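You operate a simulated robot arm through the tools that you are given. There is no shell and no other tool. Be economical: measure what you need, move in short steps, check, and stop when the job is done.

The job below is to be done with a simulated robot arm. You get a single attempt, and the scene is never put back.

Task
Show the slide in slot 3 sharp, then put it in the orange box.
Fine: run the slide tray out and switch the projector off before you touch the slide.

It is judged by the outcome, as a careful person would: the job done as asked, and still so three seconds after it is handed in. It fails if anything else is knocked over, pushed out of place, dropped, spilled or broken.

Robot
A 7-joint arm with a two-finger parallel gripper, fixed in place. Base frame: the origin is at the foot of the arm, x ahead of it, y to its left, z up. Units: m, degrees, N and s.
With the tool pointing down near the work surface it reaches from about 0.1 to 0.88 m from the base axis. Its first joint turns from -115.0 to 115.0 degrees. Payload 3.91 kg.
The tool frame sits at the grasp point between the pads (the TCP): z along the fingers, y along the line on which they close. The tips reach 0.03 m beyond it. Largest opening 0.11 m; finger width 0.02, thickness 0.01; the body of the gripper, 0.048 by 0.112 m, starts 0.055 m behind the TCP.
Orientation is that of the tool frame in the base frame, as [roll, pitch, yaw] about the fixed x, y, z axes, in that order (R = Rz(yaw) Ry(pitch) Rx(roll)). With the fingers straight down and closing along the base's y, the tool's x points along the base's -x, its y along +y and its z along -z.

Tools
- The arm moves only by the tool drive_tool. Its argument "series" is a list of rows, each an object of numbers (a shift or turn left out is 0, a gripper value left out holds the last): "tx", "ty", "tz": the shift along the tool's x, y, z in m; "wx", "wy", "wz": the turn, a rotation vector about the tool's x, y, z in degrees; "hand": the opening, from 0 (shut) to 1 (fully open). In form: [{"tx": .., "ty": .., "tz": .., "wx": .., "wy": .., "wz": .., "hand": ..}, ...]. A call has 1 to 12 rows; each row shifts and turns the commanded pose from where the row before left it, along the tool's axes as they then stand. A row lasts 0.2 s, in which the tool goes at most 0.05 m and 8.6 degrees; a call with a longer step from one row to the next is refused whole, and so is a gripper value outside its range. Where a pose cannot be reached the arm comes as near as it can. A force on the tool above 40 N (or 10 N above the force at the start of the call, whichever is more), or a blocked arm, ends the call early, and 0.2 s more pass. Each finger travels about 0.153 m/s and halts on what it meets, pressing with about 40 N; the grip force reading is that of the motor and also rises with nothing between the fingers. The clock runs only during rows and for 0.2 s after the last one: add rows that do not move to give the fingers time. The reply holds the time, the measured pose of the TCP, the force on the tool along the base axes, the opening and the grip force, in the units named above and with some noise, with the torque about the TCP (base axes, N m) and any sound that the robot's microphone picked up.
- Cameras (640 x 400 px; columns grow to the right, rows downward): "scene" is fixed at [0.0513, -0.499, 1.6144]; the picture's right is [0.42, -0.91, 0.00], its down [-0.51, -0.24, -0.83] and it looks along [0.75, 0.35, -0.56] (base axes); focal length 262 px, centre (320, 200). "wrist" rides on the gripper at [0.072, 0.017, -0.103] in the tool frame; the picture's right is [-0.23, 0.97, 0.00], its down [-0.76, -0.18, -0.62] and it looks along [-0.61, -0.14, 0.78] (tool axes); focal length 222 px, centre (320, 200). There is no depth. A picture from a camera that has moved, and an enlarged one, comes with that camera's place and axes in the base frame and with its lens.
- get_image(camera): a new picture of that camera. It takes no simulated time.
- lift_body(by): slides the trunk up (or, below 0, down) by that many m; the arm rides with it, the base frame stays. It gives what a move gives, with no picture.
- inspect(camera, box): a new picture of the part [left, top, right, bottom] of that camera's present view, enlarged. It takes no simulated time.
- finish_job(): hands the job in; it is judged then, once.

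Go step by step. Nothing tells you positions but the pictures and the camera data: compare them with the known pose of the tool, close in by small moves and look again before you grip or let go. The budget is 120 turns and 68 pictures, counting those below and the enlarged ones. Unless the task says otherwise, let go and move clear before handing in, and close with one line.

The tools are called after "Call:" as name(argument=value, ...) on one line, values as JSON. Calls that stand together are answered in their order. drive_tool: Moves the arm, as the interface text tells. Its arguments: {"type":"object","properties":{"series":{"type":"array","items":{"type":"object","properties":{"tx":{"type":"number"},"ty":{"type":"number"},"tz":{"type":"number"},"wx":{"type":"number"},"wy":{"type":"number"},"wz":{"type":"number"},"hand":{"type":"number"}}}}},"required":["series"]} The other tools are called the same way: lift_body (by) slides the trunk up or down; get_image (camera) takes a picture; inspect (camera, box) takes an enlarged picture of a part of a camera's view; finish_job () hands the job in.

At the start:

```text
t: 0.0
ee_pos: [0.5514, 0.0679, 1.4581]
ee_rot: [-180.0, 0.1, 180.0]
contact_force: [-0.5, -0.4, -0.5]
ft_torque: [0.02, 0.0, 0.01]
opening: 0.1101
grasp_force: 0.0
trunk travel left (down, up): [-0.875, 0.115]
```

scene: 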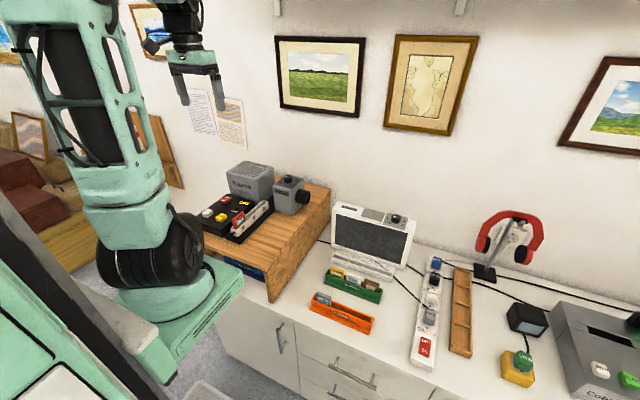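
wrist: 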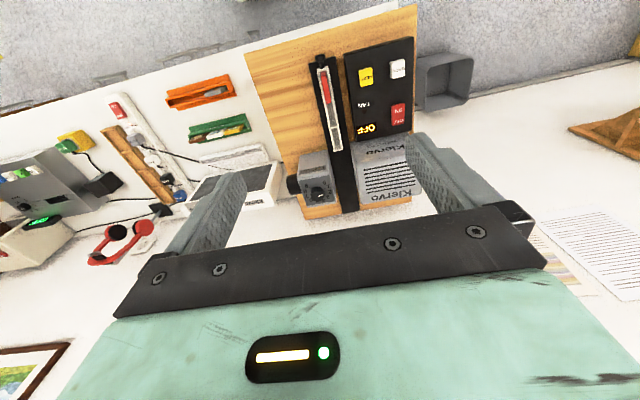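

I see a projector on the wooden stand with a control panel and a slide tray, plus orange and green slide boxes. I'll enlarge those areas first.

Call:
inspect(camera="scene", box=[190, 150, 340, 250])

Call:
inspect(camera="wrist", box=[240, 20, 480, 220])

Call:
inspect(camera="scene", box=[290, 190, 480, 380])

Call:
inspect(camera="scene", box=[180, 70, 260, 170])

```text
4.00 times, centred on (265, 200) of scene
camera zoom: at [0.0513, -0.499, 1.6144], right [0.42, -0.91, 0.0], down [-0.51, -0.24, -0.83], along [0.75, 0.35, -0.56], focal length 1048 px, centre (540, 200)
```

zoom: 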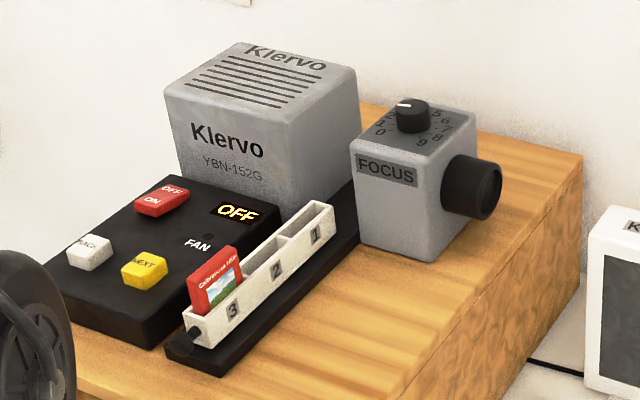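

```text
2.00 times, centred on (360, 120) of wrist
camera zoom: at [0.478, 0.0849, 1.5618], right [0.23, 0.97, 0.0], down [0.76, -0.18, 0.62], along [0.61, -0.14, -0.78], focal length 444 px, centre (240, 360)
```

zoom: 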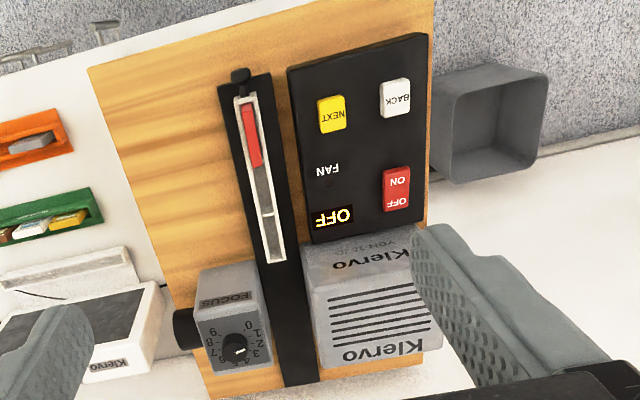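

```text
2.11 times, centred on (385, 285) of scene
camera zoom: at [0.0513, -0.499, 1.6144], right [0.42, -0.91, 0.0], down [-0.51, -0.24, -0.83], along [0.75, 0.35, -0.56], focal length 552 px, centre (183, 21)
```

zoom: 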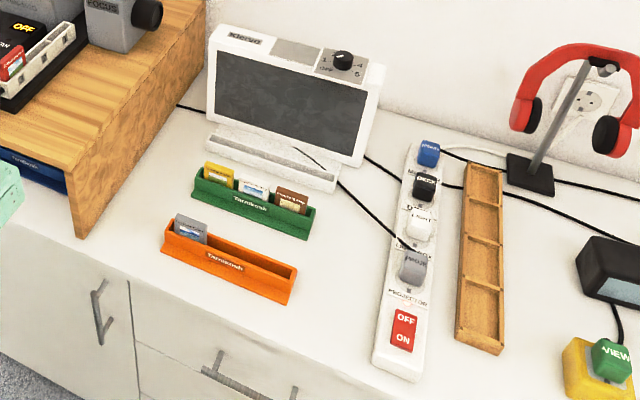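

```text
4.00 times, centred on (220, 120) of scene
camera zoom: at [0.0513, -0.499, 1.6144], right [0.42, -0.91, 0.0], down [-0.51, -0.24, -0.83], along [0.75, 0.35, -0.56], focal length 1048 px, centre (720, 520)
```

zoom: 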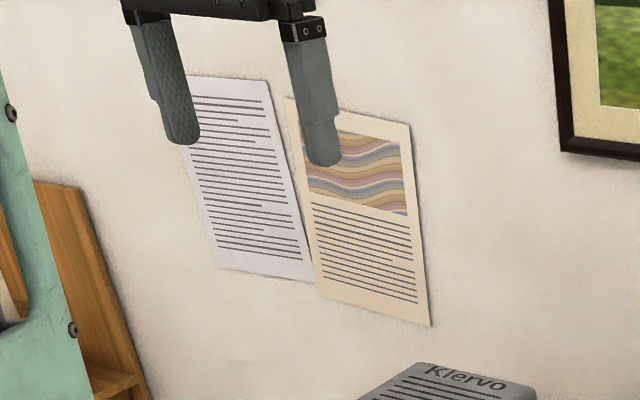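

I'm checking the power strip, the dials and the posted sheets next.

Call:
inspect(camera="scene", box=[400, 250, 480, 370])

Call:
inspect(camera="scene", box=[200, 185, 290, 240])

Call:
inspect(camera="scene", box=[490, 290, 640, 400])

Call:
inspect(camera="scene", box=[270, 170, 315, 215])

```text
3.33 times, centred on (440, 310) of scene
camera zoom: at [0.0513, -0.499, 1.6144], right [0.42, -0.91, 0.0], down [-0.51, -0.24, -0.83], along [0.75, 0.35, -0.56], focal length 873 px, centre (-80, -167)
```

zoom: 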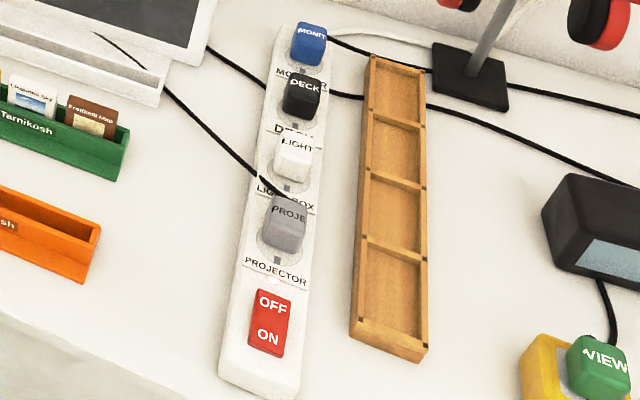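

```text
7.11 times, centred on (245, 212) of scene
camera zoom: at [0.0513, -0.499, 1.6144], right [0.42, -0.91, 0.0], down [-0.51, -0.24, -0.83], along [0.75, 0.35, -0.56], focal length 1863 px, centre (853, 111)
```

zoom: 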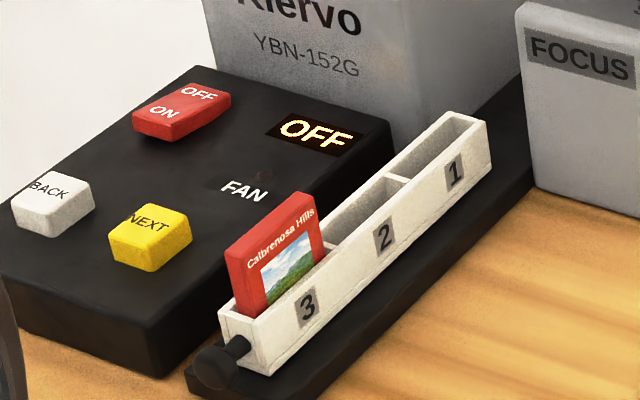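

```text
3.64 times, centred on (565, 345) of scene
camera zoom: at [0.0513, -0.499, 1.6144], right [0.42, -0.91, 0.0], down [-0.51, -0.24, -0.83], along [0.75, 0.35, -0.56], focal length 952 px, centre (-571, -327)
```

zoom: 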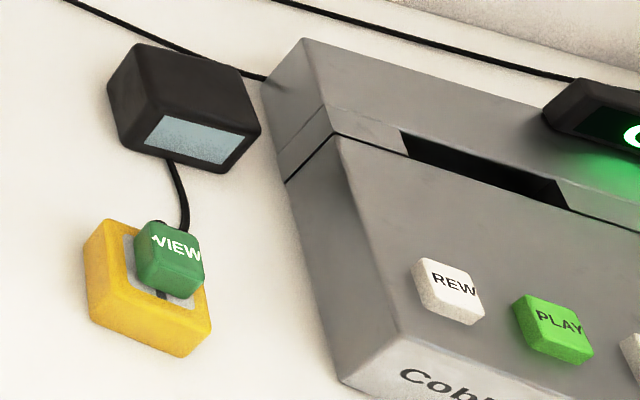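

```text
8.89 times, centred on (292, 192) of scene
camera zoom: at [0.0513, -0.499, 1.6144], right [0.42, -0.91, 0.0], down [-0.51, -0.24, -0.83], along [0.75, 0.35, -0.56], focal length 2328 px, centre (564, 267)
```

zoom: 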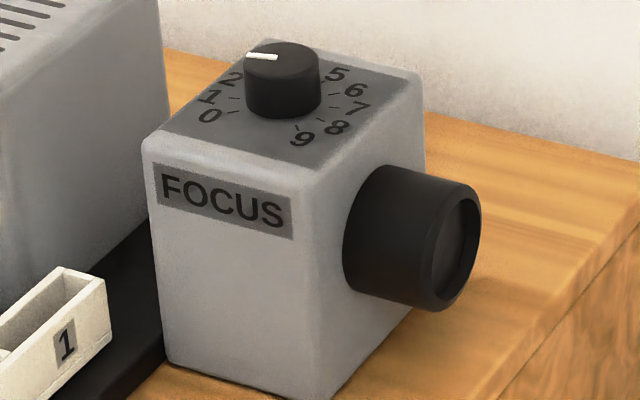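

The projector reads OFF, the tray is out with the red slide in slot 3, focus is at about 3, and the lens points towards -y. I'll turn the wrist camera to find out where the picture will be thrown.

Call:
drive_tool(series=[{"wz": 8.5}, {"wz": 8.5}, {"wz": 8.5}, {"wz": 8.5}, {"wz": 8.5}, {"wz": 8.5}, {"wz": 8.5}, {"wz": 8.5}, {"wz": 8.5}, {"wz": 8.5}, {"wy": -8.5}, {"wy": -8.5}])

Call:
get_image(camera="wrist")

```text
t: 2.6
ee_pos: [0.5514, 0.0677, 1.4576]
ee_rot: [180.0, 17.0, 94.9]
contact_force: [-0.9, -0.7, -0.6]
ft_torque: [0.03, 0.03, -0.01]
opening: 0.11
grasp_force: 0.1
trunk travel left (down, up): [-0.875, 0.115]
```

```text
57 pictures are left
camera wrist: at [0.5584, 0.1686, 1.5361], right [0.99, -0.13, 0.07], down [-0.13, -0.56, 0.82], along [-0.07, -0.82, -0.57], focal length 222 px, centre (320, 200)
```

wrist: 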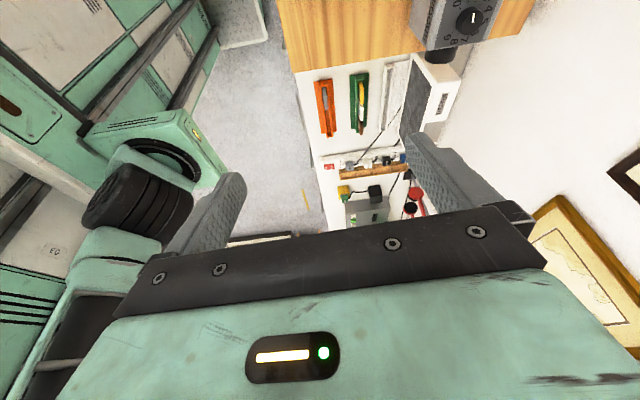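

The gripper body blocks the view towards the horizon. I'll tilt the tool further to look along -y.

Call:
drive_tool(series=[{"wy": -8.5}, {"wy": -8.5}, {"wy": -8.5}, {"wy": -8.5}, {"wy": -8.5}, {"wy": -8.5}])

Call:
get_image(camera="wrist")

```text
t: 4.0
ee_pos: [0.5515, 0.0677, 1.4579]
ee_rot: [179.8, 68.2, 94.9]
contact_force: [0.1, -0.4, -0.3]
ft_torque: [0.05, 0.03, -0.03]
opening: 0.11
grasp_force: 0.0
trunk travel left (down, up): [-0.875, 0.115]
```

```text
56 pictures are left
camera wrist: at [0.5563, 0.1914, 1.4299], right [0.98, 0.0, 0.21], down [-0.2, 0.28, 0.94], along [-0.06, -0.96, 0.27], focal length 222 px, centre (320, 200)
```

wrist: 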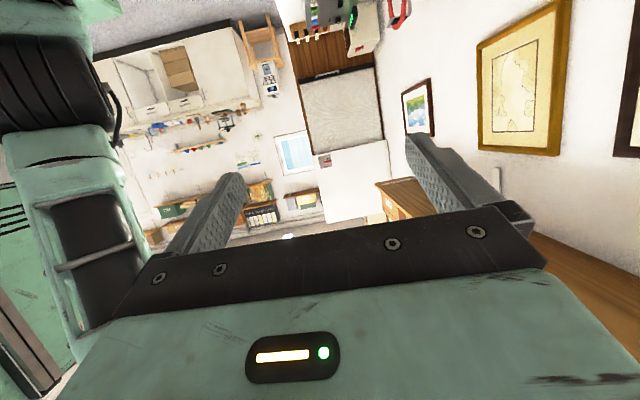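

The far wall is visible now, with a grey panel and a white sheet that could be the screen. I'll enlarge that area.

Call:
inspect(camera="wrist", box=[260, 20, 420, 230])

```text
1.90 times, centred on (340, 125) of wrist
camera zoom: at [0.5563, 0.1914, 1.4299], right [0.98, 0.0, 0.21], down [-0.2, 0.28, 0.94], along [-0.06, -0.96, 0.27], focal length 423 px, centre (282, 343)
```

zoom: 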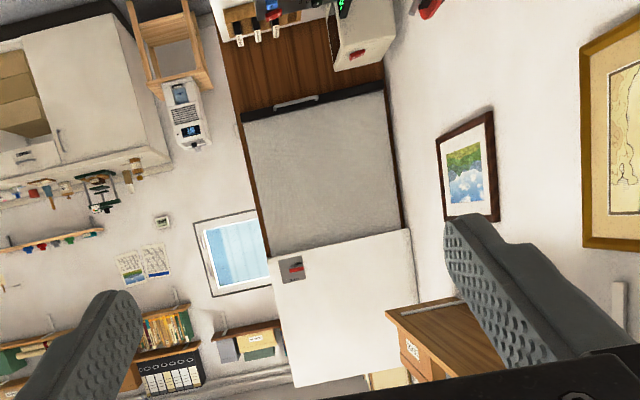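

The grey pull-down screen on the far -y wall is where the picture will land. Next I'll turn the tool back to straight down and close the fingers for pressing.

Call:
drive_tool(series=[{"wy": 8.5, "hand": 0.1}, {"wy": 8.5}, {"wy": 8.5}, {"wy": 8.5}, {"wy": 8.5}, {"wy": 8.5}, {"wy": 8.5}, {"wy": 8.5}, {"wz": -8.5}, {"wz": -8.5}, {"wz": -8.5}, {"wz": -8.5}])

Call:
drive_tool(series=[{"wz": -8.5, "hand": 0}, {"wz": -8.5}, {"wz": -8.5}, {"wz": -8.5}, {"wz": -8.5}, {"wz": -8.5}, {"tz": 0}])

Call:
lift_body(by=-0.2)

Call:
get_image(camera="wrist")

Call:
get_image(camera="scene")

```text
t: 6.6
ee_pos: [0.551, 0.0674, 1.4576]
ee_rot: [180.0, 0.0, 129.1]
contact_force: [-0.8, -0.6, -0.7]
ft_torque: [0.0, 0.02, -0.01]
opening: 0.0109
grasp_force: 0.2
trunk travel left (down, up): [-0.875, 0.115]
```

```text
t: 8.2
ee_pos: [0.5509, 0.0689, 1.4577]
ee_rot: [180.0, 0.0, -179.9]
contact_force: [-0.5, -0.1, -0.4]
ft_torque: [0.01, 0.0, -0.01]
opening: 0.0
grasp_force: 37.5
trunk travel left (down, up): [-0.875, 0.115]
```

```text
t: 10.4
ee_pos: [0.5514, 0.068, 1.2587]
ee_rot: [179.9, -0.1, -180.0]
contact_force: [-0.2, 0.4, -0.6]
ft_torque: [-0.02, 0.01, 0.0]
opening: 0.0001
grasp_force: 37.3
trunk travel left (down, up): [-0.675, 0.315]
```

```text
54 pictures are left
camera wrist: at [0.4782, 0.0848, 1.3617], right [0.23, 0.97, 0.0], down [0.76, -0.18, 0.62], along [0.61, -0.14, -0.78], focal length 222 px, centre (320, 200)
```

wrist: 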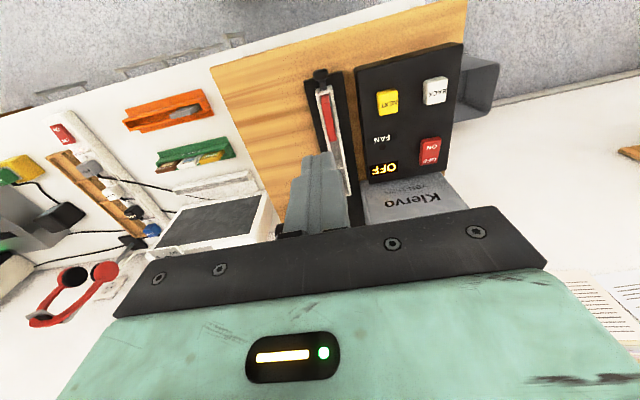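

```text
53 pictures are left
```

scene: 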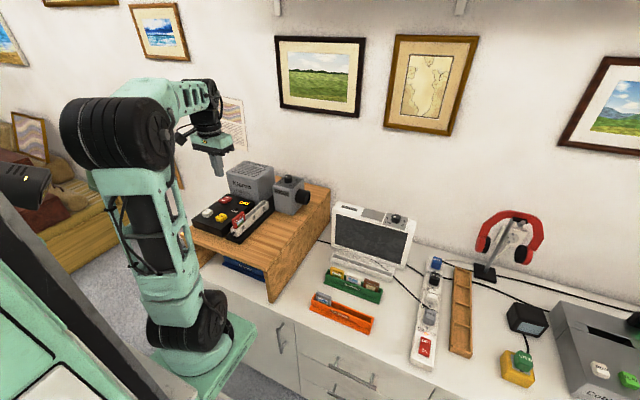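

The power rocker is at about (0.70, 0.238, 0.995), with NEXT near (0.60, 0.167) and BACK near (0.60, 0.24). I'll move above the ON end of the rocker.

Call:
drive_tool(series=[{"tx": -0.0268, "ty": 0.034}, {"tx": -0.0268, "ty": 0.034}, {"tx": -0.0268, "ty": 0.034}, {"tx": -0.0268, "ty": 0.034}, {"tx": -0.0268, "ty": 0.034}, {"tz": 0.045}, {"tz": 0.045}, {"tz": 0.045}, {"tz": 0.045}, {"tz": 0}])

Call:
get_image(camera="wrist")

Call:
inspect(camera="scene", box=[190, 150, 340, 250])

```text
t: 12.6
ee_pos: [0.6852, 0.2371, 1.077]
ee_rot: [-180.0, 0.0, 179.9]
contact_force: [0.6, -0.4, 0.3]
ft_torque: [-0.01, 0.03, 0.0]
opening: 0.0001
grasp_force: 37.3
trunk travel left (down, up): [-0.675, 0.315]
```

```text
52 pictures are left
camera wrist: at [0.6123, 0.2538, 1.1822], right [0.23, 0.97, 0.0], down [0.76, -0.18, 0.62], along [0.61, -0.14, -0.78], focal length 222 px, centre (320, 200)
```

wrist: 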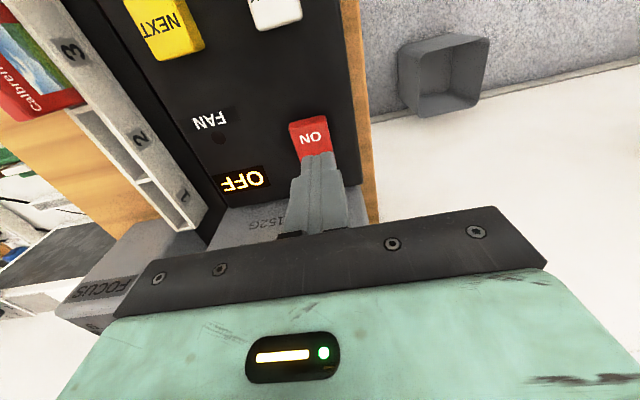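

```text
4.00 times, centred on (265, 200) of scene
camera zoom: at [0.0513, -0.499, 1.6144], right [0.42, -0.91, 0.0], down [-0.51, -0.24, -0.83], along [0.75, 0.35, -0.56], focal length 1048 px, centre (540, 200)
```

zoom: 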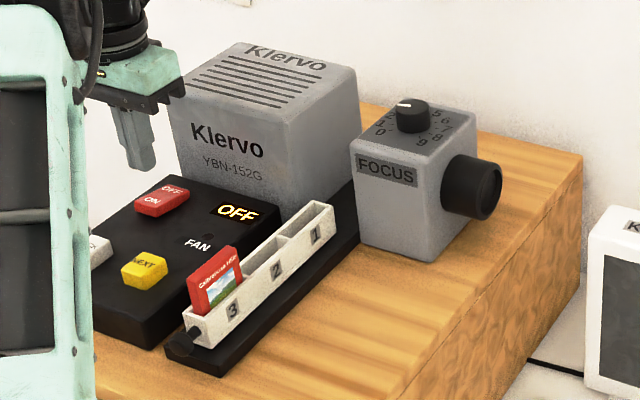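

The tip is just above the ON end, so I'll nudge y a little and press down gently.

Call:
drive_tool(series=[{"tx": 0.003, "ty": -0.005, "tz": 0.02}, {"tz": 0.015}, {"tz": 0.004}, {"tz": 0.004}, {"tz": 0.004}, {"tz": 0.003}, {"tz": 0}])

Call:
inspect(camera="scene", box=[190, 150, 340, 250])

```text
t: 13.6
ee_pos: [0.6835, 0.2311, 1.0414]
ee_rot: [179.7, 0.5, -179.9]
contact_force: [-12.4, -6.7, 17.4]
ft_torque: [-0.28, 0.21, -0.1]
opening: 0.0
grasp_force: 38.0
trunk travel left (down, up): [-0.675, 0.315]
stopped in row 5: the force on the tool passed its limit at 45 N (the readings are from after the stop); the commanded pose is now the measured one
```

```text
4.00 times, centred on (265, 200) of scene
camera zoom: at [0.0513, -0.499, 1.6144], right [0.42, -0.91, 0.0], down [-0.51, -0.24, -0.83], along [0.75, 0.35, -0.56], focal length 1048 px, centre (540, 200)
```

zoom: 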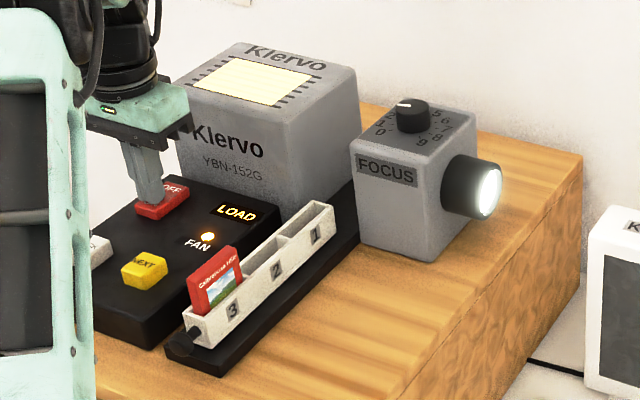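

The projector is on: the lamp and fan are running and the display reads LOAD. Next I'll lift and go over NEXT.

Call:
drive_tool(series=[{"tz": -0.045}, {"tx": 0.029, "ty": -0.022}, {"tx": 0.029, "ty": -0.022}, {"tx": 0.0285, "ty": -0.022}, {"tz": 0}])

Call:
get_image(camera="wrist")

Call:
inspect(camera="scene", box=[190, 150, 340, 250])

```text
t: 14.8
ee_pos: [0.5967, 0.1651, 1.0827]
ee_rot: [179.9, 0.4, -180.0]
contact_force: [0.9, 0.3, 0.0]
ft_torque: [-0.02, 0.04, 0.02]
opening: 0.0
grasp_force: 37.9
trunk travel left (down, up): [-0.675, 0.315]
```

```text
49 pictures are left
camera wrist: at [0.5231, 0.1825, 1.1864], right [0.23, 0.97, 0.01], down [0.76, -0.18, 0.63], along [0.61, -0.14, -0.78], focal length 222 px, centre (320, 200)
```

wrist: 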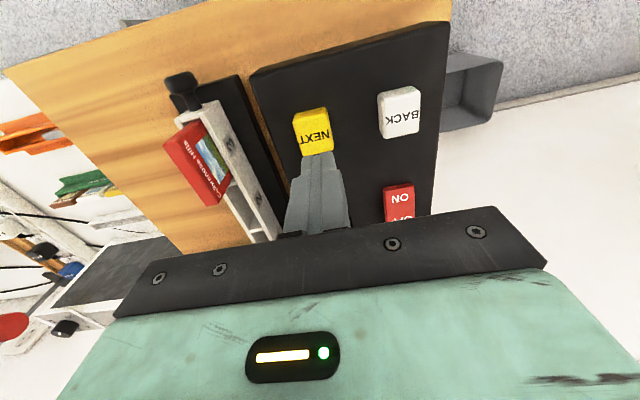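

```text
4.00 times, centred on (265, 200) of scene
camera zoom: at [0.0513, -0.499, 1.6144], right [0.42, -0.91, 0.0], down [-0.51, -0.24, -0.83], along [0.75, 0.35, -0.56], focal length 1048 px, centre (540, 200)
```

zoom: 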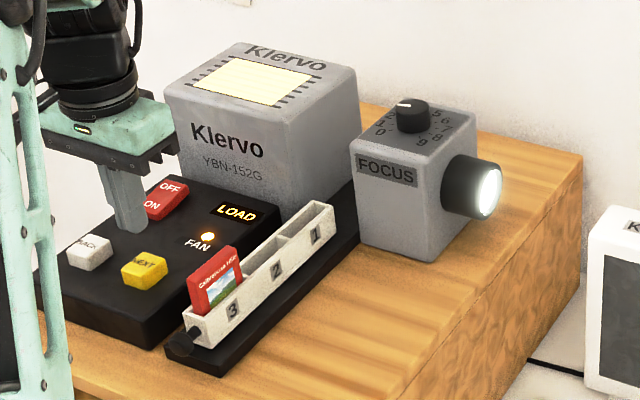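

NEXT's centre is closer to (0.585, 0.162), so I'll correct for that and press it.

Call:
drive_tool(series=[{"tx": 0.012, "ty": -0.003, "tz": 0.02}, {"tz": 0.012}, {"tz": 0.004}, {"tz": 0.004}, {"tz": 0.004}, {"tz": 0.003}, {"tz": 0.003}, {"tz": 0}])

Call:
inspect(camera="scene", box=[190, 150, 340, 250])

```text
t: 16.6
ee_pos: [0.5854, 0.1632, 1.0332]
ee_rot: [179.7, 0.3, -179.9]
contact_force: [0.0, -0.5, 2.9]
ft_torque: [-0.05, 0.02, 0.03]
opening: 0.0
grasp_force: 37.4
trunk travel left (down, up): [-0.675, 0.315]
heard: click
```

```text
4.00 times, centred on (265, 200) of scene
camera zoom: at [0.0513, -0.499, 1.6144], right [0.42, -0.91, 0.0], down [-0.51, -0.24, -0.83], along [0.75, 0.35, -0.56], focal length 1048 px, centre (540, 200)
```

zoom: 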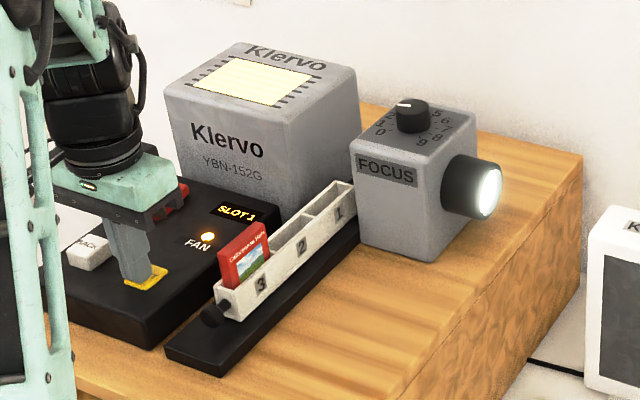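

NEXT works: the display shows SLOT 1 and the tray moved in. I'll press it two more times.

Call:
drive_tool(series=[{"tz": -0.015}, {"tz": 0}, {"tz": 0}, {"tz": 0}, {"tz": 0.008}, {"tz": 0.004}, {"tz": 0.003}, {"tz": 0}])

Call:
inspect(camera="scene", box=[190, 150, 340, 250])

```text
t: 18.4
ee_pos: [0.5865, 0.1625, 1.0343]
ee_rot: [179.9, 0.2, -180.0]
contact_force: [1.1, 1.3, 3.4]
ft_torque: [0.05, -0.01, -0.01]
opening: 0.0
grasp_force: 38.2
trunk travel left (down, up): [-0.675, 0.315]
heard: click
```

```text
4.00 times, centred on (265, 200) of scene
camera zoom: at [0.0513, -0.499, 1.6144], right [0.42, -0.91, 0.0], down [-0.51, -0.24, -0.83], along [0.75, 0.35, -0.56], focal length 1048 px, centre (540, 200)
```

zoom: 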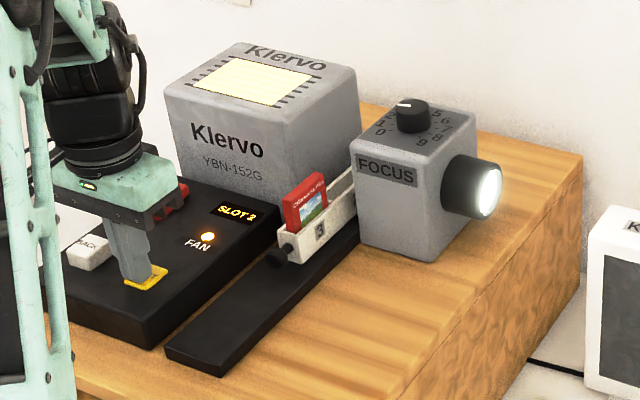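

The display shows SLOT 2, so one more press is needed.

Call:
drive_tool(series=[{"tz": -0.015}, {"tz": 0}, {"tz": 0}, {"tz": 0}, {"tz": 0.008}, {"tz": 0.004}, {"tz": 0.003}, {"tz": 0}, {"tz": -0.03}, {"tz": -0.04}, {"tz": 0}])

Call:
inspect(camera="scene", box=[190, 150, 340, 250])

Call:
inspect(camera="scene", box=[270, 170, 315, 215])

```text
t: 20.8
ee_pos: [0.5842, 0.1625, 1.1042]
ee_rot: [179.8, 0.2, 180.0]
contact_force: [0.3, 0.7, -0.5]
ft_torque: [0.0, -0.01, 0.03]
opening: 0.0002
grasp_force: 37.9
trunk travel left (down, up): [-0.675, 0.315]
heard: click
```

```text
4.00 times, centred on (265, 200) of scene
camera zoom: at [0.0513, -0.499, 1.6144], right [0.42, -0.91, 0.0], down [-0.51, -0.24, -0.83], along [0.75, 0.35, -0.56], focal length 1048 px, centre (540, 200)
```

zoom: 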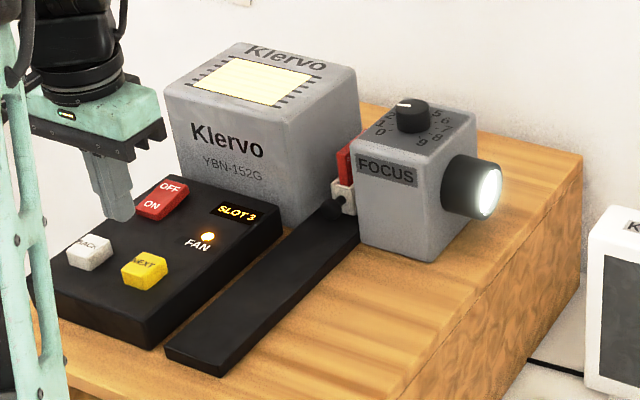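

```text
8.89 times, centred on (292, 192) of scene
camera zoom: at [0.0513, -0.499, 1.6144], right [0.42, -0.91, 0.0], down [-0.51, -0.24, -0.83], along [0.75, 0.35, -0.56], focal length 2328 px, centre (564, 267)
```

zoom: 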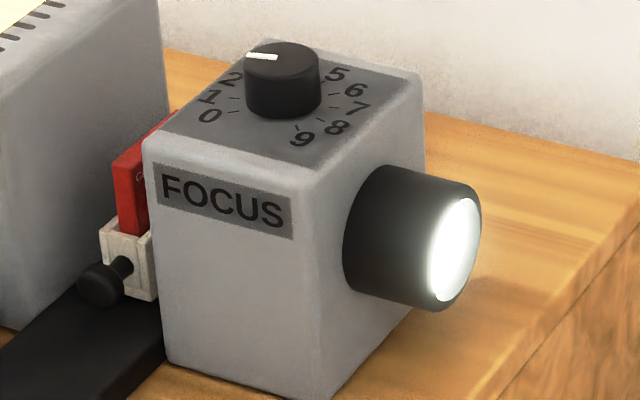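

Slot 3 is now in the light path. I'll raise the arm and turn the camera to the screen to judge the focus.

Call:
drive_tool(series=[{"tz": -0.05}, {"tz": -0.05}, {"tz": -0.05, "wz": 8.5}, {"wz": 8.5}, {"wz": 8.5}, {"wz": 8.5}, {"wz": 8.5}, {"wz": 8.5}, {"wz": 8.5}, {"wz": 8.5}, {"wz": 8.5}, {"wz": 8.5}])

Call:
drive_tool(series=[{"wy": -8.5}, {"wy": -8.5}, {"wy": -8.5}, {"wy": -8.5}, {"wy": -8.5}, {"wy": -8.5}, {"wy": -8.5}, {"wy": -8.5}])

Call:
get_image(camera="wrist")

```text
t: 23.4
ee_pos: [0.5834, 0.163, 1.2542]
ee_rot: [179.6, -0.3, 94.8]
contact_force: [-0.6, 0.0, -1.3]
ft_torque: [0.03, 0.0, 0.0]
opening: 0.0
grasp_force: 37.7
trunk travel left (down, up): [-0.675, 0.315]
```

```text
t: 25.2
ee_pos: [0.5836, 0.1622, 1.2549]
ee_rot: [178.8, 67.8, 93.8]
contact_force: [-0.2, -0.5, -0.2]
ft_torque: [0.0, -0.02, -0.01]
opening: 0.0
grasp_force: 37.4
trunk travel left (down, up): [-0.675, 0.315]
```

```text
43 pictures are left
camera wrist: at [0.5896, 0.2865, 1.2274], right [0.98, 0.0, 0.22], down [-0.21, 0.27, 0.94], along [-0.06, -0.96, 0.27], focal length 222 px, centre (320, 200)
```

wrist: 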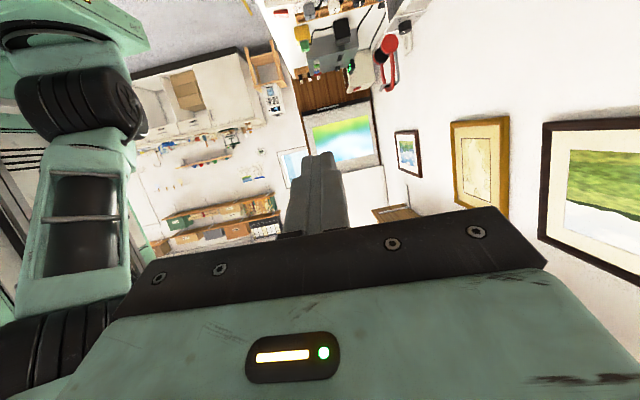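

Call:
inspect(camera="wrist", box=[295, 85, 395, 180])

```text
4.21 times, centred on (345, 132) of wrist
camera zoom: at [0.5896, 0.2865, 1.2274], right [0.98, 0.0, 0.22], down [-0.21, 0.27, 0.94], along [-0.06, -0.96, 0.27], focal length 935 px, centre (215, 484)
```

zoom: 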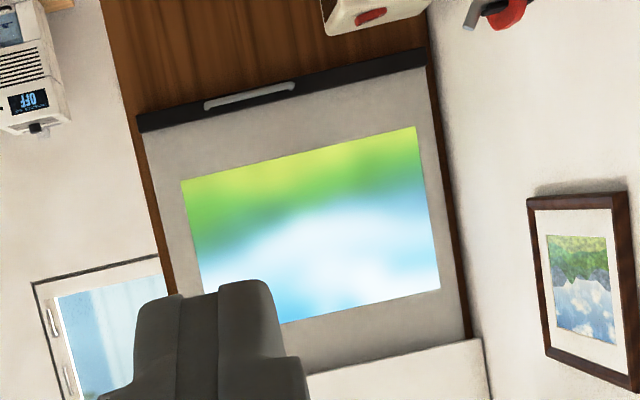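

The picture on the screen is heavily blurred. I'll straighten the tool, open the fingers and move above the focus knob at about (0.824, 0.00).

Call:
drive_tool(series=[{"wy": 8.5, "hand": 0.6}, {"wy": 8.5}, {"wy": 8.5}, {"wy": 8.5}, {"wy": 8.5}, {"wy": 8.5}, {"wy": 8.5}, {"wy": 8.5}, {"wz": 4.4}, {"tz": 0}])

Call:
drive_tool(series=[{"ty": 0.04, "tx": -0.03}, {"ty": 0.04, "tx": -0.03}, {"ty": 0.04, "tx": -0.03}, {"ty": 0.04, "tx": -0.03}, {"ty": 0.04, "tx": -0.03}, {"ty": 0.04, "tx": -0.012}, {"tz": 0.04}, {"tz": 0}])

Call:
get_image(camera="wrist")

```text
t: 27.4
ee_pos: [0.5833, 0.1632, 1.2536]
ee_rot: [179.7, -0.2, 90.7]
contact_force: [1.0, -0.5, 0.4]
ft_torque: [0.02, -0.04, 0.0]
opening: 0.0662
grasp_force: 0.0
trunk travel left (down, up): [-0.675, 0.315]
```

```text
t: 29.2
ee_pos: [0.826, 0.0026, 1.2156]
ee_rot: [179.7, -0.2, 90.6]
contact_force: [-0.7, 0.0, 0.4]
ft_torque: [0.02, -0.01, 0.0]
opening: 0.066
grasp_force: 0.1
trunk travel left (down, up): [-0.675, 0.315]
```

```text
41 pictures are left
camera wrist: at [0.8409, 0.0759, 1.3196], right [0.98, -0.22, 0.01], down [-0.17, -0.77, 0.62], along [-0.13, -0.6, -0.79], focal length 222 px, centre (320, 200)
```

wrist: 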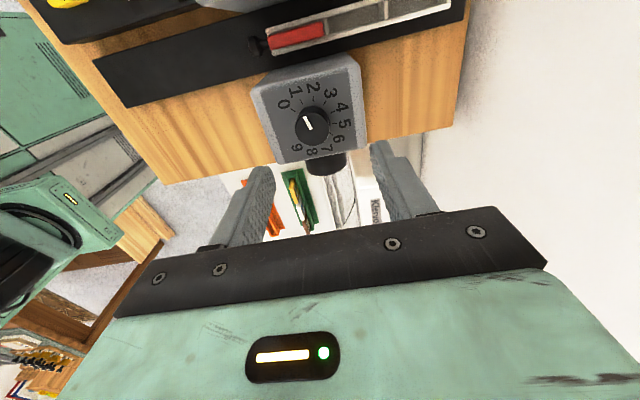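

The knob is between the fingers' lines. I'll enlarge the dial to read the pointer.

Call:
inspect(camera="wrist", box=[240, 50, 380, 180])

```text
3.08 times, centred on (310, 115) of wrist
camera zoom: at [0.8409, 0.0759, 1.3196], right [0.98, -0.22, 0.01], down [-0.17, -0.77, 0.62], along [-0.13, -0.6, -0.79], focal length 684 px, centre (351, 462)
```

zoom: 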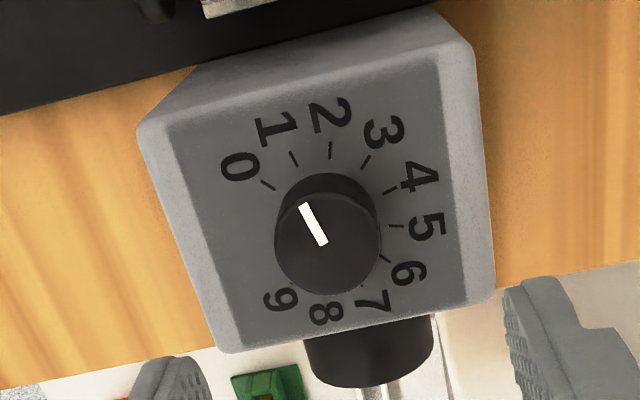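

The pointer is at about 1, and numbers rise clockwise about 30° each. The knob centre is near (0.817, 0.001) with its top around 1.105, so I'll descend to just above it and check.

Call:
drive_tool(series=[{"ty": -0.009, "tx": -0.001, "tz": 0.03}, {"tz": 0.03}, {"tz": 0.015}, {"tz": 0}])

Call:
get_image(camera="wrist")

Call:
inspect(camera="scene", box=[255, 150, 325, 220])

```text
t: 30.2
ee_pos: [0.8179, 0.0032, 1.1389]
ee_rot: [179.6, -0.2, 90.6]
contact_force: [0.0, 0.6, -0.4]
ft_torque: [0.02, -0.02, -0.01]
opening: 0.066
grasp_force: 0.0
trunk travel left (down, up): [-0.675, 0.315]
```

```text
39 pictures are left
camera wrist: at [0.8325, 0.0752, 1.2445], right [0.98, -0.22, 0.01], down [-0.17, -0.77, 0.62], along [-0.13, -0.61, -0.79], focal length 222 px, centre (320, 200)
```

wrist: 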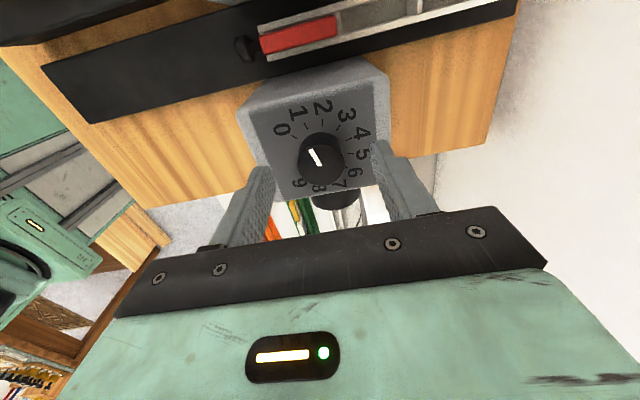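

```text
5.71 times, centred on (290, 185) of scene
camera zoom: at [0.0513, -0.499, 1.6144], right [0.42, -0.91, 0.0], down [-0.51, -0.24, -0.83], along [0.75, 0.35, -0.56], focal length 1497 px, centre (491, 286)
```

zoom: 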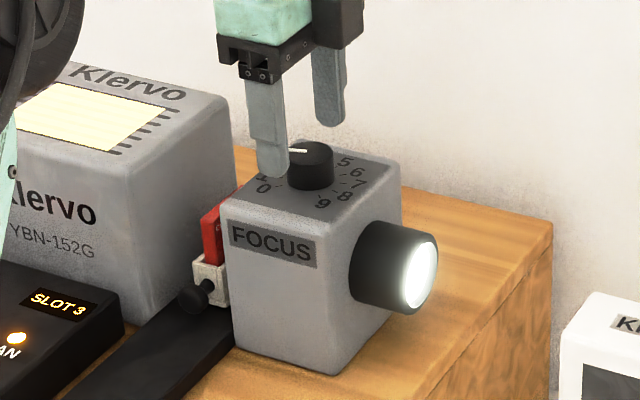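

The fingers straddle the knob with the tips near its top. I'll lower them about 15 mm and look again.

Call:
drive_tool(series=[{"tx": -0.003, "ty": -0.002, "tz": 0.008}, {"tz": 0.007}, {"tz": 0}])

Call:
inspect(camera="scene", box=[270, 160, 310, 200])

```text
t: 31.0
ee_pos: [0.8156, -0.0015, 1.1255]
ee_rot: [179.6, -0.1, 90.6]
contact_force: [0.4, 0.0, -0.1]
ft_torque: [-0.03, 0.05, -0.01]
opening: 0.0659
grasp_force: 0.2
trunk travel left (down, up): [-0.675, 0.315]
```

```text
10.00 times, centred on (290, 180) of scene
camera zoom: at [0.0513, -0.499, 1.6144], right [0.42, -0.91, 0.0], down [-0.51, -0.24, -0.83], along [0.75, 0.35, -0.56], focal length 2620 px, centre (620, 400)
```

zoom: 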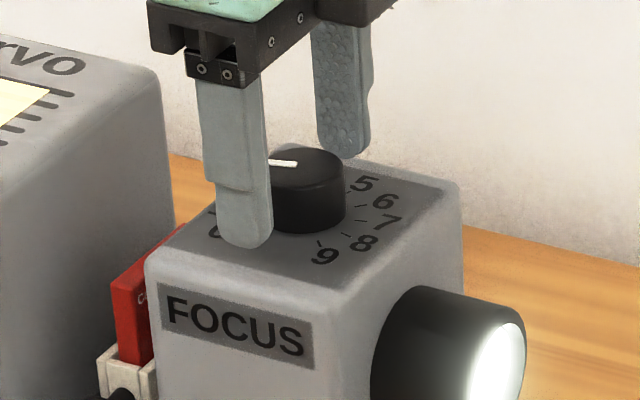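

The gripper is about 4 mm off in y, and the tips sit about 5 mm above the block. I'll shift, then close on the knob.

Call:
drive_tool(series=[{"tx": -0.004}, {"hand": 0.35}, {"hand": 0.2}, {"hand": 0.2}, {"tz": 0}])

Call:
inspect(camera="scene", box=[270, 160, 310, 200])

```text
t: 32.2
ee_pos: [0.8173, -0.0054, 1.1248]
ee_rot: [179.4, -0.2, 90.5]
contact_force: [23.3, -0.8, 2.0]
ft_torque: [0.15, -0.59, -0.12]
opening: 0.0333
grasp_force: 45.2
trunk travel left (down, up): [-0.675, 0.315]
```

```text
10.00 times, centred on (290, 180) of scene
camera zoom: at [0.0513, -0.499, 1.6144], right [0.42, -0.91, 0.0], down [-0.51, -0.24, -0.83], along [0.75, 0.35, -0.56], focal length 2620 px, centre (620, 400)
```

zoom: 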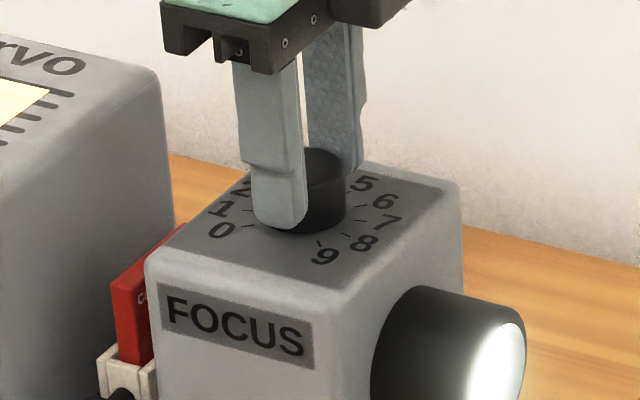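

The knob is gripped, 33 mm across. I'll relieve the side force and turn about +60° clockwise.

Call:
drive_tool(series=[{"ty": 0.002}, {"wz": 6}, {"wz": 6}, {"wz": 6}, {"wz": 6}, {"wz": 6}, {"wz": 6}, {"wz": 6}, {"wz": 6}, {"wz": 6}, {"wz": 6}, {"tz": 0}])

Call:
inspect(camera="scene", box=[270, 160, 310, 200])

```text
t: 34.8
ee_pos: [0.8152, -0.0032, 1.1239]
ee_rot: [-179.8, -0.2, 30.6]
contact_force: [-32.5, 1.0, -5.9]
ft_torque: [0.21, -0.13, 0.07]
opening: 0.0333
grasp_force: 45.5
trunk travel left (down, up): [-0.675, 0.315]
```

```text
10.00 times, centred on (290, 180) of scene
camera zoom: at [0.0513, -0.499, 1.6144], right [0.42, -0.91, 0.0], down [-0.51, -0.24, -0.83], along [0.75, 0.35, -0.56], focal length 2620 px, centre (620, 400)
```

zoom: 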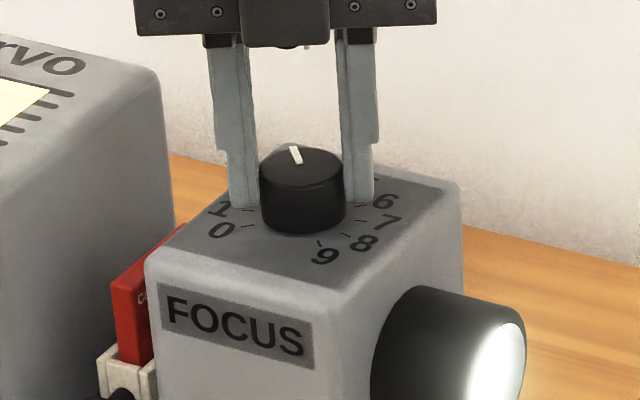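

The knob turned to about 3. I'll release, rise and look at the screen.

Call:
drive_tool(series=[{"hand": 0.6}, {"tz": 0}, {"tz": -0.04}, {"tz": -0.05}, {"tz": -0.05, "wz": -8.5}, {"wz": -8.5}, {"wz": -8.5}, {"wz": -8.5}, {"wz": -8.5}, {"wz": -8.5}, {"wz": -8.5}, {"tz": 0}])

Call:
drive_tool(series=[{"wy": -8.5}, {"wy": -8.5}, {"wy": -8.5}, {"wy": -8.5}, {"wy": -8.5}, {"wy": -8.5}, {"wy": -8.5}, {"wy": -8.5}, {"tz": 0}])

Call:
inspect(camera="wrist", box=[200, 40, 440, 190])

```text
t: 37.4
ee_pos: [0.8175, -0.0056, 1.2652]
ee_rot: [179.6, -0.2, 90.2]
contact_force: [0.2, -0.2, -1.1]
ft_torque: [0.02, -0.03, 0.0]
opening: 0.0659
grasp_force: 0.1
trunk travel left (down, up): [-0.675, 0.315]
```

```text
t: 39.4
ee_pos: [0.8162, -0.0044, 1.2648]
ee_rot: [179.0, 67.9, 89.3]
contact_force: [0.8, 0.1, -0.6]
ft_torque: [0.0, -0.02, -0.02]
opening: 0.0659
grasp_force: 0.1
trunk travel left (down, up): [-0.675, 0.315]
```

```text
2.67 times, centred on (320, 115) of wrist
camera zoom: at [0.8327, 0.1184, 1.2377], right [0.97, -0.08, 0.22], down [-0.18, 0.29, 0.94], along [-0.14, -0.95, 0.27], focal length 592 px, centre (320, 427)
```

zoom: 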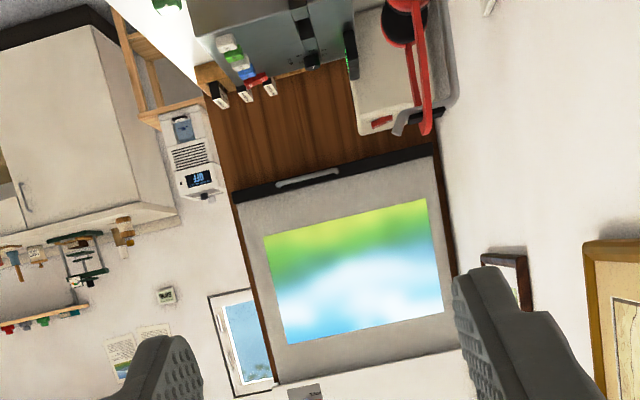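

The whole screen is visible from this pose. I'll zoom in for a baseline at about 3.

Call:
inspect(camera="wrist", box=[290, 108, 375, 175])

```text
5.97 times, centred on (332, 142) of wrist
camera zoom: at [0.8327, 0.1184, 1.2377], right [0.97, -0.08, 0.22], down [-0.18, 0.29, 0.94], along [-0.14, -0.95, 0.27], focal length 1326 px, centre (245, 549)
```

zoom: 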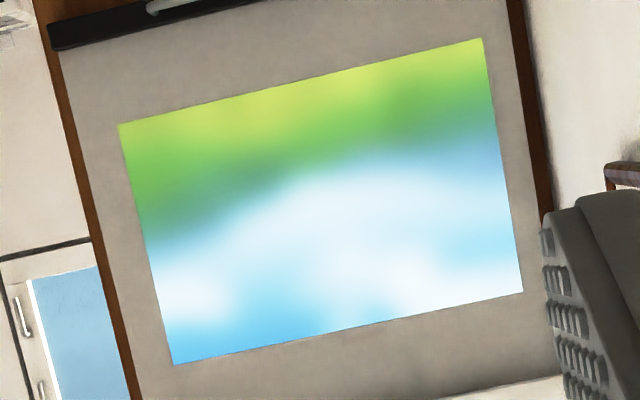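

The picture is a little sharper than before, so higher numbers help. I'll go back to the knob and turn +60° more.

Call:
drive_tool(series=[{"wy": 8.5}, {"wy": 8.5}, {"wy": 8.5}, {"wy": 8.5}, {"wy": 8.5}, {"wy": 8.5}, {"wy": 8.5}, {"wy": 8.5}, {"tz": 0.05}, {"tz": 0.04}, {"tz": 0.03}, {"tz": 0}])

Call:
inspect(camera="scene", box=[270, 160, 310, 200])

```text
t: 42.0
ee_pos: [0.8177, -0.0038, 1.1441]
ee_rot: [179.5, -0.3, 90.2]
contact_force: [-1.0, -0.2, 0.5]
ft_torque: [0.01, -0.01, 0.0]
opening: 0.066
grasp_force: 0.1
trunk travel left (down, up): [-0.675, 0.315]
```

```text
10.00 times, centred on (290, 180) of scene
camera zoom: at [0.0513, -0.499, 1.6144], right [0.42, -0.91, 0.0], down [-0.51, -0.24, -0.83], along [0.75, 0.35, -0.56], focal length 2620 px, centre (620, 400)
```

zoom: 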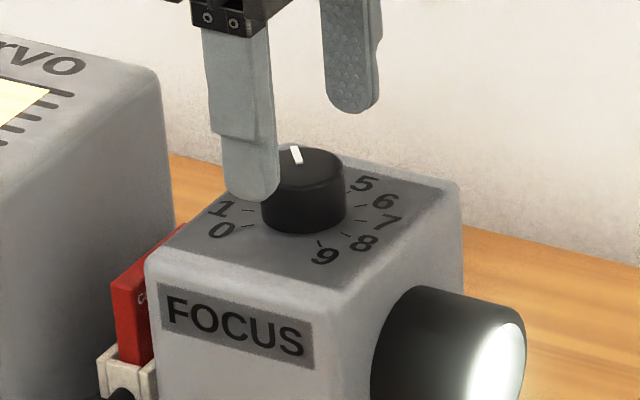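

Call:
drive_tool(series=[{"tz": 0.01, "ty": -0.001}, {"tz": 0.009}, {"hand": 0.35}, {"hand": 0.2}, {"hand": 0.2}, {"wz": 8.5}, {"wz": 8.5}, {"wz": 8.5}, {"wz": 8.5}, {"wz": 8.5}, {"wz": 8.5}, {"wz": 8.5}])

Call:
drive_tool(series=[{"hand": 0.6}, {"tz": 0}, {"tz": -0.04}, {"tz": -0.05}, {"tz": -0.05, "wz": -8.5}, {"wz": -8.5}, {"wz": -8.5}, {"wz": -8.5}, {"wz": -8.5}, {"wz": -8.5}, {"wz": -8.5}, {"tz": 0}])

Call:
drive_tool(series=[{"wy": -8.5}, {"wy": -8.5}, {"wy": -8.5}, {"wy": -8.5}, {"wy": -8.5}, {"wy": -8.5}, {"wy": -8.5}, {"wy": -8.5}, {"tz": 0}])

Call:
inspect(camera="wrist", box=[290, 108, 375, 175])

Call:
inspect(camera="scene", box=[270, 160, 310, 200])

```text
t: 44.6
ee_pos: [0.8154, -0.0042, 1.1254]
ee_rot: [-179.9, -0.4, 30.4]
contact_force: [-9.0, 6.0, 4.8]
ft_torque: [-0.2, -0.12, 0.05]
opening: 0.0335
grasp_force: 45.0
trunk travel left (down, up): [-0.675, 0.315]
```

```text
t: 47.2
ee_pos: [0.8162, -0.0049, 1.2669]
ee_rot: [179.6, -0.2, 90.2]
contact_force: [0.6, 0.7, 1.3]
ft_torque: [-0.01, 0.0, 0.0]
opening: 0.0659
grasp_force: 0.1
trunk travel left (down, up): [-0.675, 0.315]
```

```text
t: 49.2
ee_pos: [0.8145, -0.0055, 1.2667]
ee_rot: [179.0, 67.9, 89.3]
contact_force: [0.5, 0.4, 0.4]
ft_torque: [-0.01, -0.02, -0.03]
opening: 0.0661
grasp_force: 0.1
trunk travel left (down, up): [-0.675, 0.315]
```

```text
5.97 times, centred on (332, 142) of wrist
camera zoom: at [0.8319, 0.1184, 1.2387], right [0.97, -0.08, 0.22], down [-0.18, 0.29, 0.94], along [-0.14, -0.95, 0.27], focal length 1326 px, centre (245, 549)
```

zoom: 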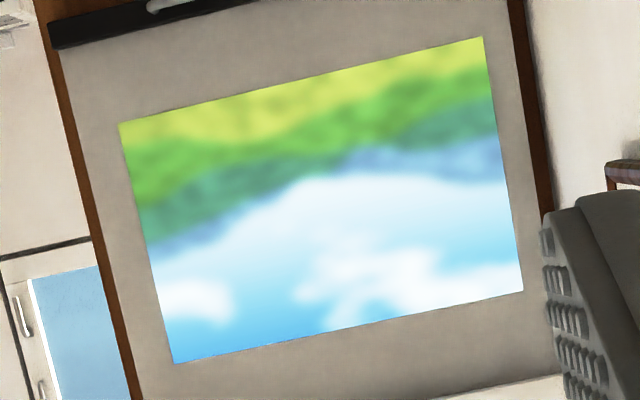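

```text
10.00 times, centred on (290, 180) of scene
camera zoom: at [0.0513, -0.499, 1.6144], right [0.42, -0.91, 0.0], down [-0.51, -0.24, -0.83], along [0.75, 0.35, -0.56], focal length 2620 px, centre (620, 400)
```

zoom: 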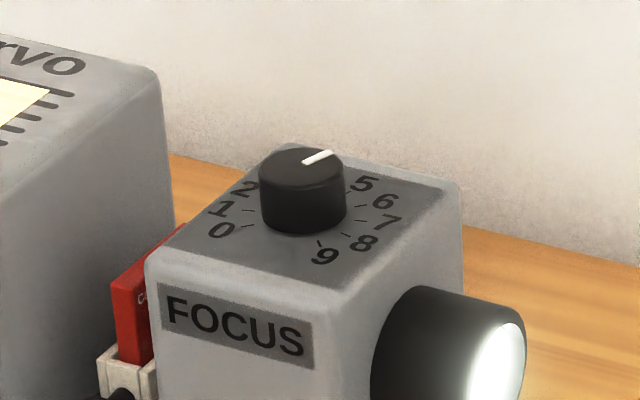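

Much sharper at about 5, but still soft. I'll turn +30° more and re-check.

Call:
drive_tool(series=[{"wy": 8.5}, {"wy": 8.5}, {"wy": 8.5}, {"wy": 8.5}, {"wy": 8.5}, {"wy": 8.5}, {"wy": 8.5}, {"wy": 8.5}, {"tz": 0.05}, {"tz": 0.05}, {"tz": 0.03}, {"tz": 0}])

Call:
drive_tool(series=[{"tz": 0.01}, {"tz": 0}, {"hand": 0.35}, {"hand": 0.2}, {"hand": 0.2}, {"wz": 7.5}, {"wz": 7.5}, {"wz": 7.5}, {"wz": 7.5}, {"tz": 0}])

Call:
drive_tool(series=[{"hand": 0.6}, {"tz": 0}, {"tz": -0.04}, {"tz": -0.05}, {"tz": -0.05, "wz": -7.5}, {"wz": -7.5}, {"wz": -7.5}, {"wz": -7.5}, {"tz": 0}])

Call:
drive_tool(series=[{"wy": -8.5}, {"wy": -8.5}, {"wy": -8.5}, {"wy": -8.5}, {"wy": -8.5}, {"wy": -8.5}, {"wy": -8.5}, {"wy": -8.5}, {"tz": 0}])

Call:
inspect(camera="wrist", box=[290, 108, 375, 175])

```text
t: 51.8
ee_pos: [0.8165, -0.004, 1.1358]
ee_rot: [179.5, -0.2, 90.1]
contact_force: [0.7, 1.3, -0.8]
ft_torque: [0.0, -0.02, 0.0]
opening: 0.0661
grasp_force: 0.0
trunk travel left (down, up): [-0.675, 0.315]
```

```text
t: 54.0
ee_pos: [0.8164, -0.004, 1.1257]
ee_rot: [179.8, -0.5, 60.0]
contact_force: [1.6, 1.2, 2.3]
ft_torque: [-0.24, 0.55, -0.01]
opening: 0.0334
grasp_force: 44.7
trunk travel left (down, up): [-0.675, 0.315]
```

```text
t: 56.0
ee_pos: [0.8159, -0.004, 1.2659]
ee_rot: [179.6, -0.2, 90.2]
contact_force: [-0.1, 0.3, 0.6]
ft_torque: [0.01, 0.01, -0.01]
opening: 0.0662
grasp_force: 0.0
trunk travel left (down, up): [-0.675, 0.315]
```

```text
t: 58.0
ee_pos: [0.8148, -0.0045, 1.2647]
ee_rot: [179.0, 67.9, 89.3]
contact_force: [0.1, -0.1, -0.4]
ft_torque: [-0.01, -0.01, 0.0]
opening: 0.066
grasp_force: 0.2
trunk travel left (down, up): [-0.675, 0.315]
```

```text
5.97 times, centred on (332, 142) of wrist
camera zoom: at [0.8316, 0.1186, 1.2386], right [0.97, -0.08, 0.22], down [-0.18, 0.29, 0.94], along [-0.14, -0.95, 0.27], focal length 1326 px, centre (245, 549)
```

zoom: 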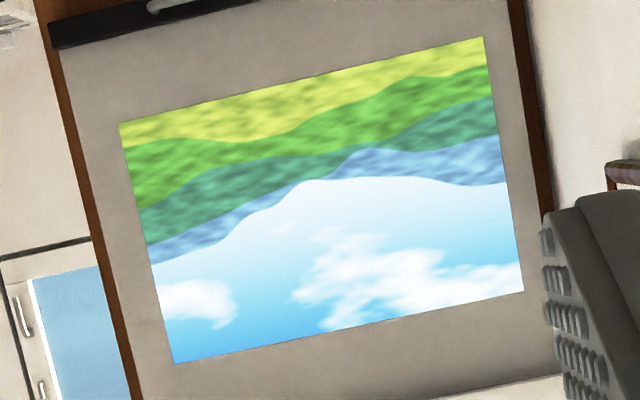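

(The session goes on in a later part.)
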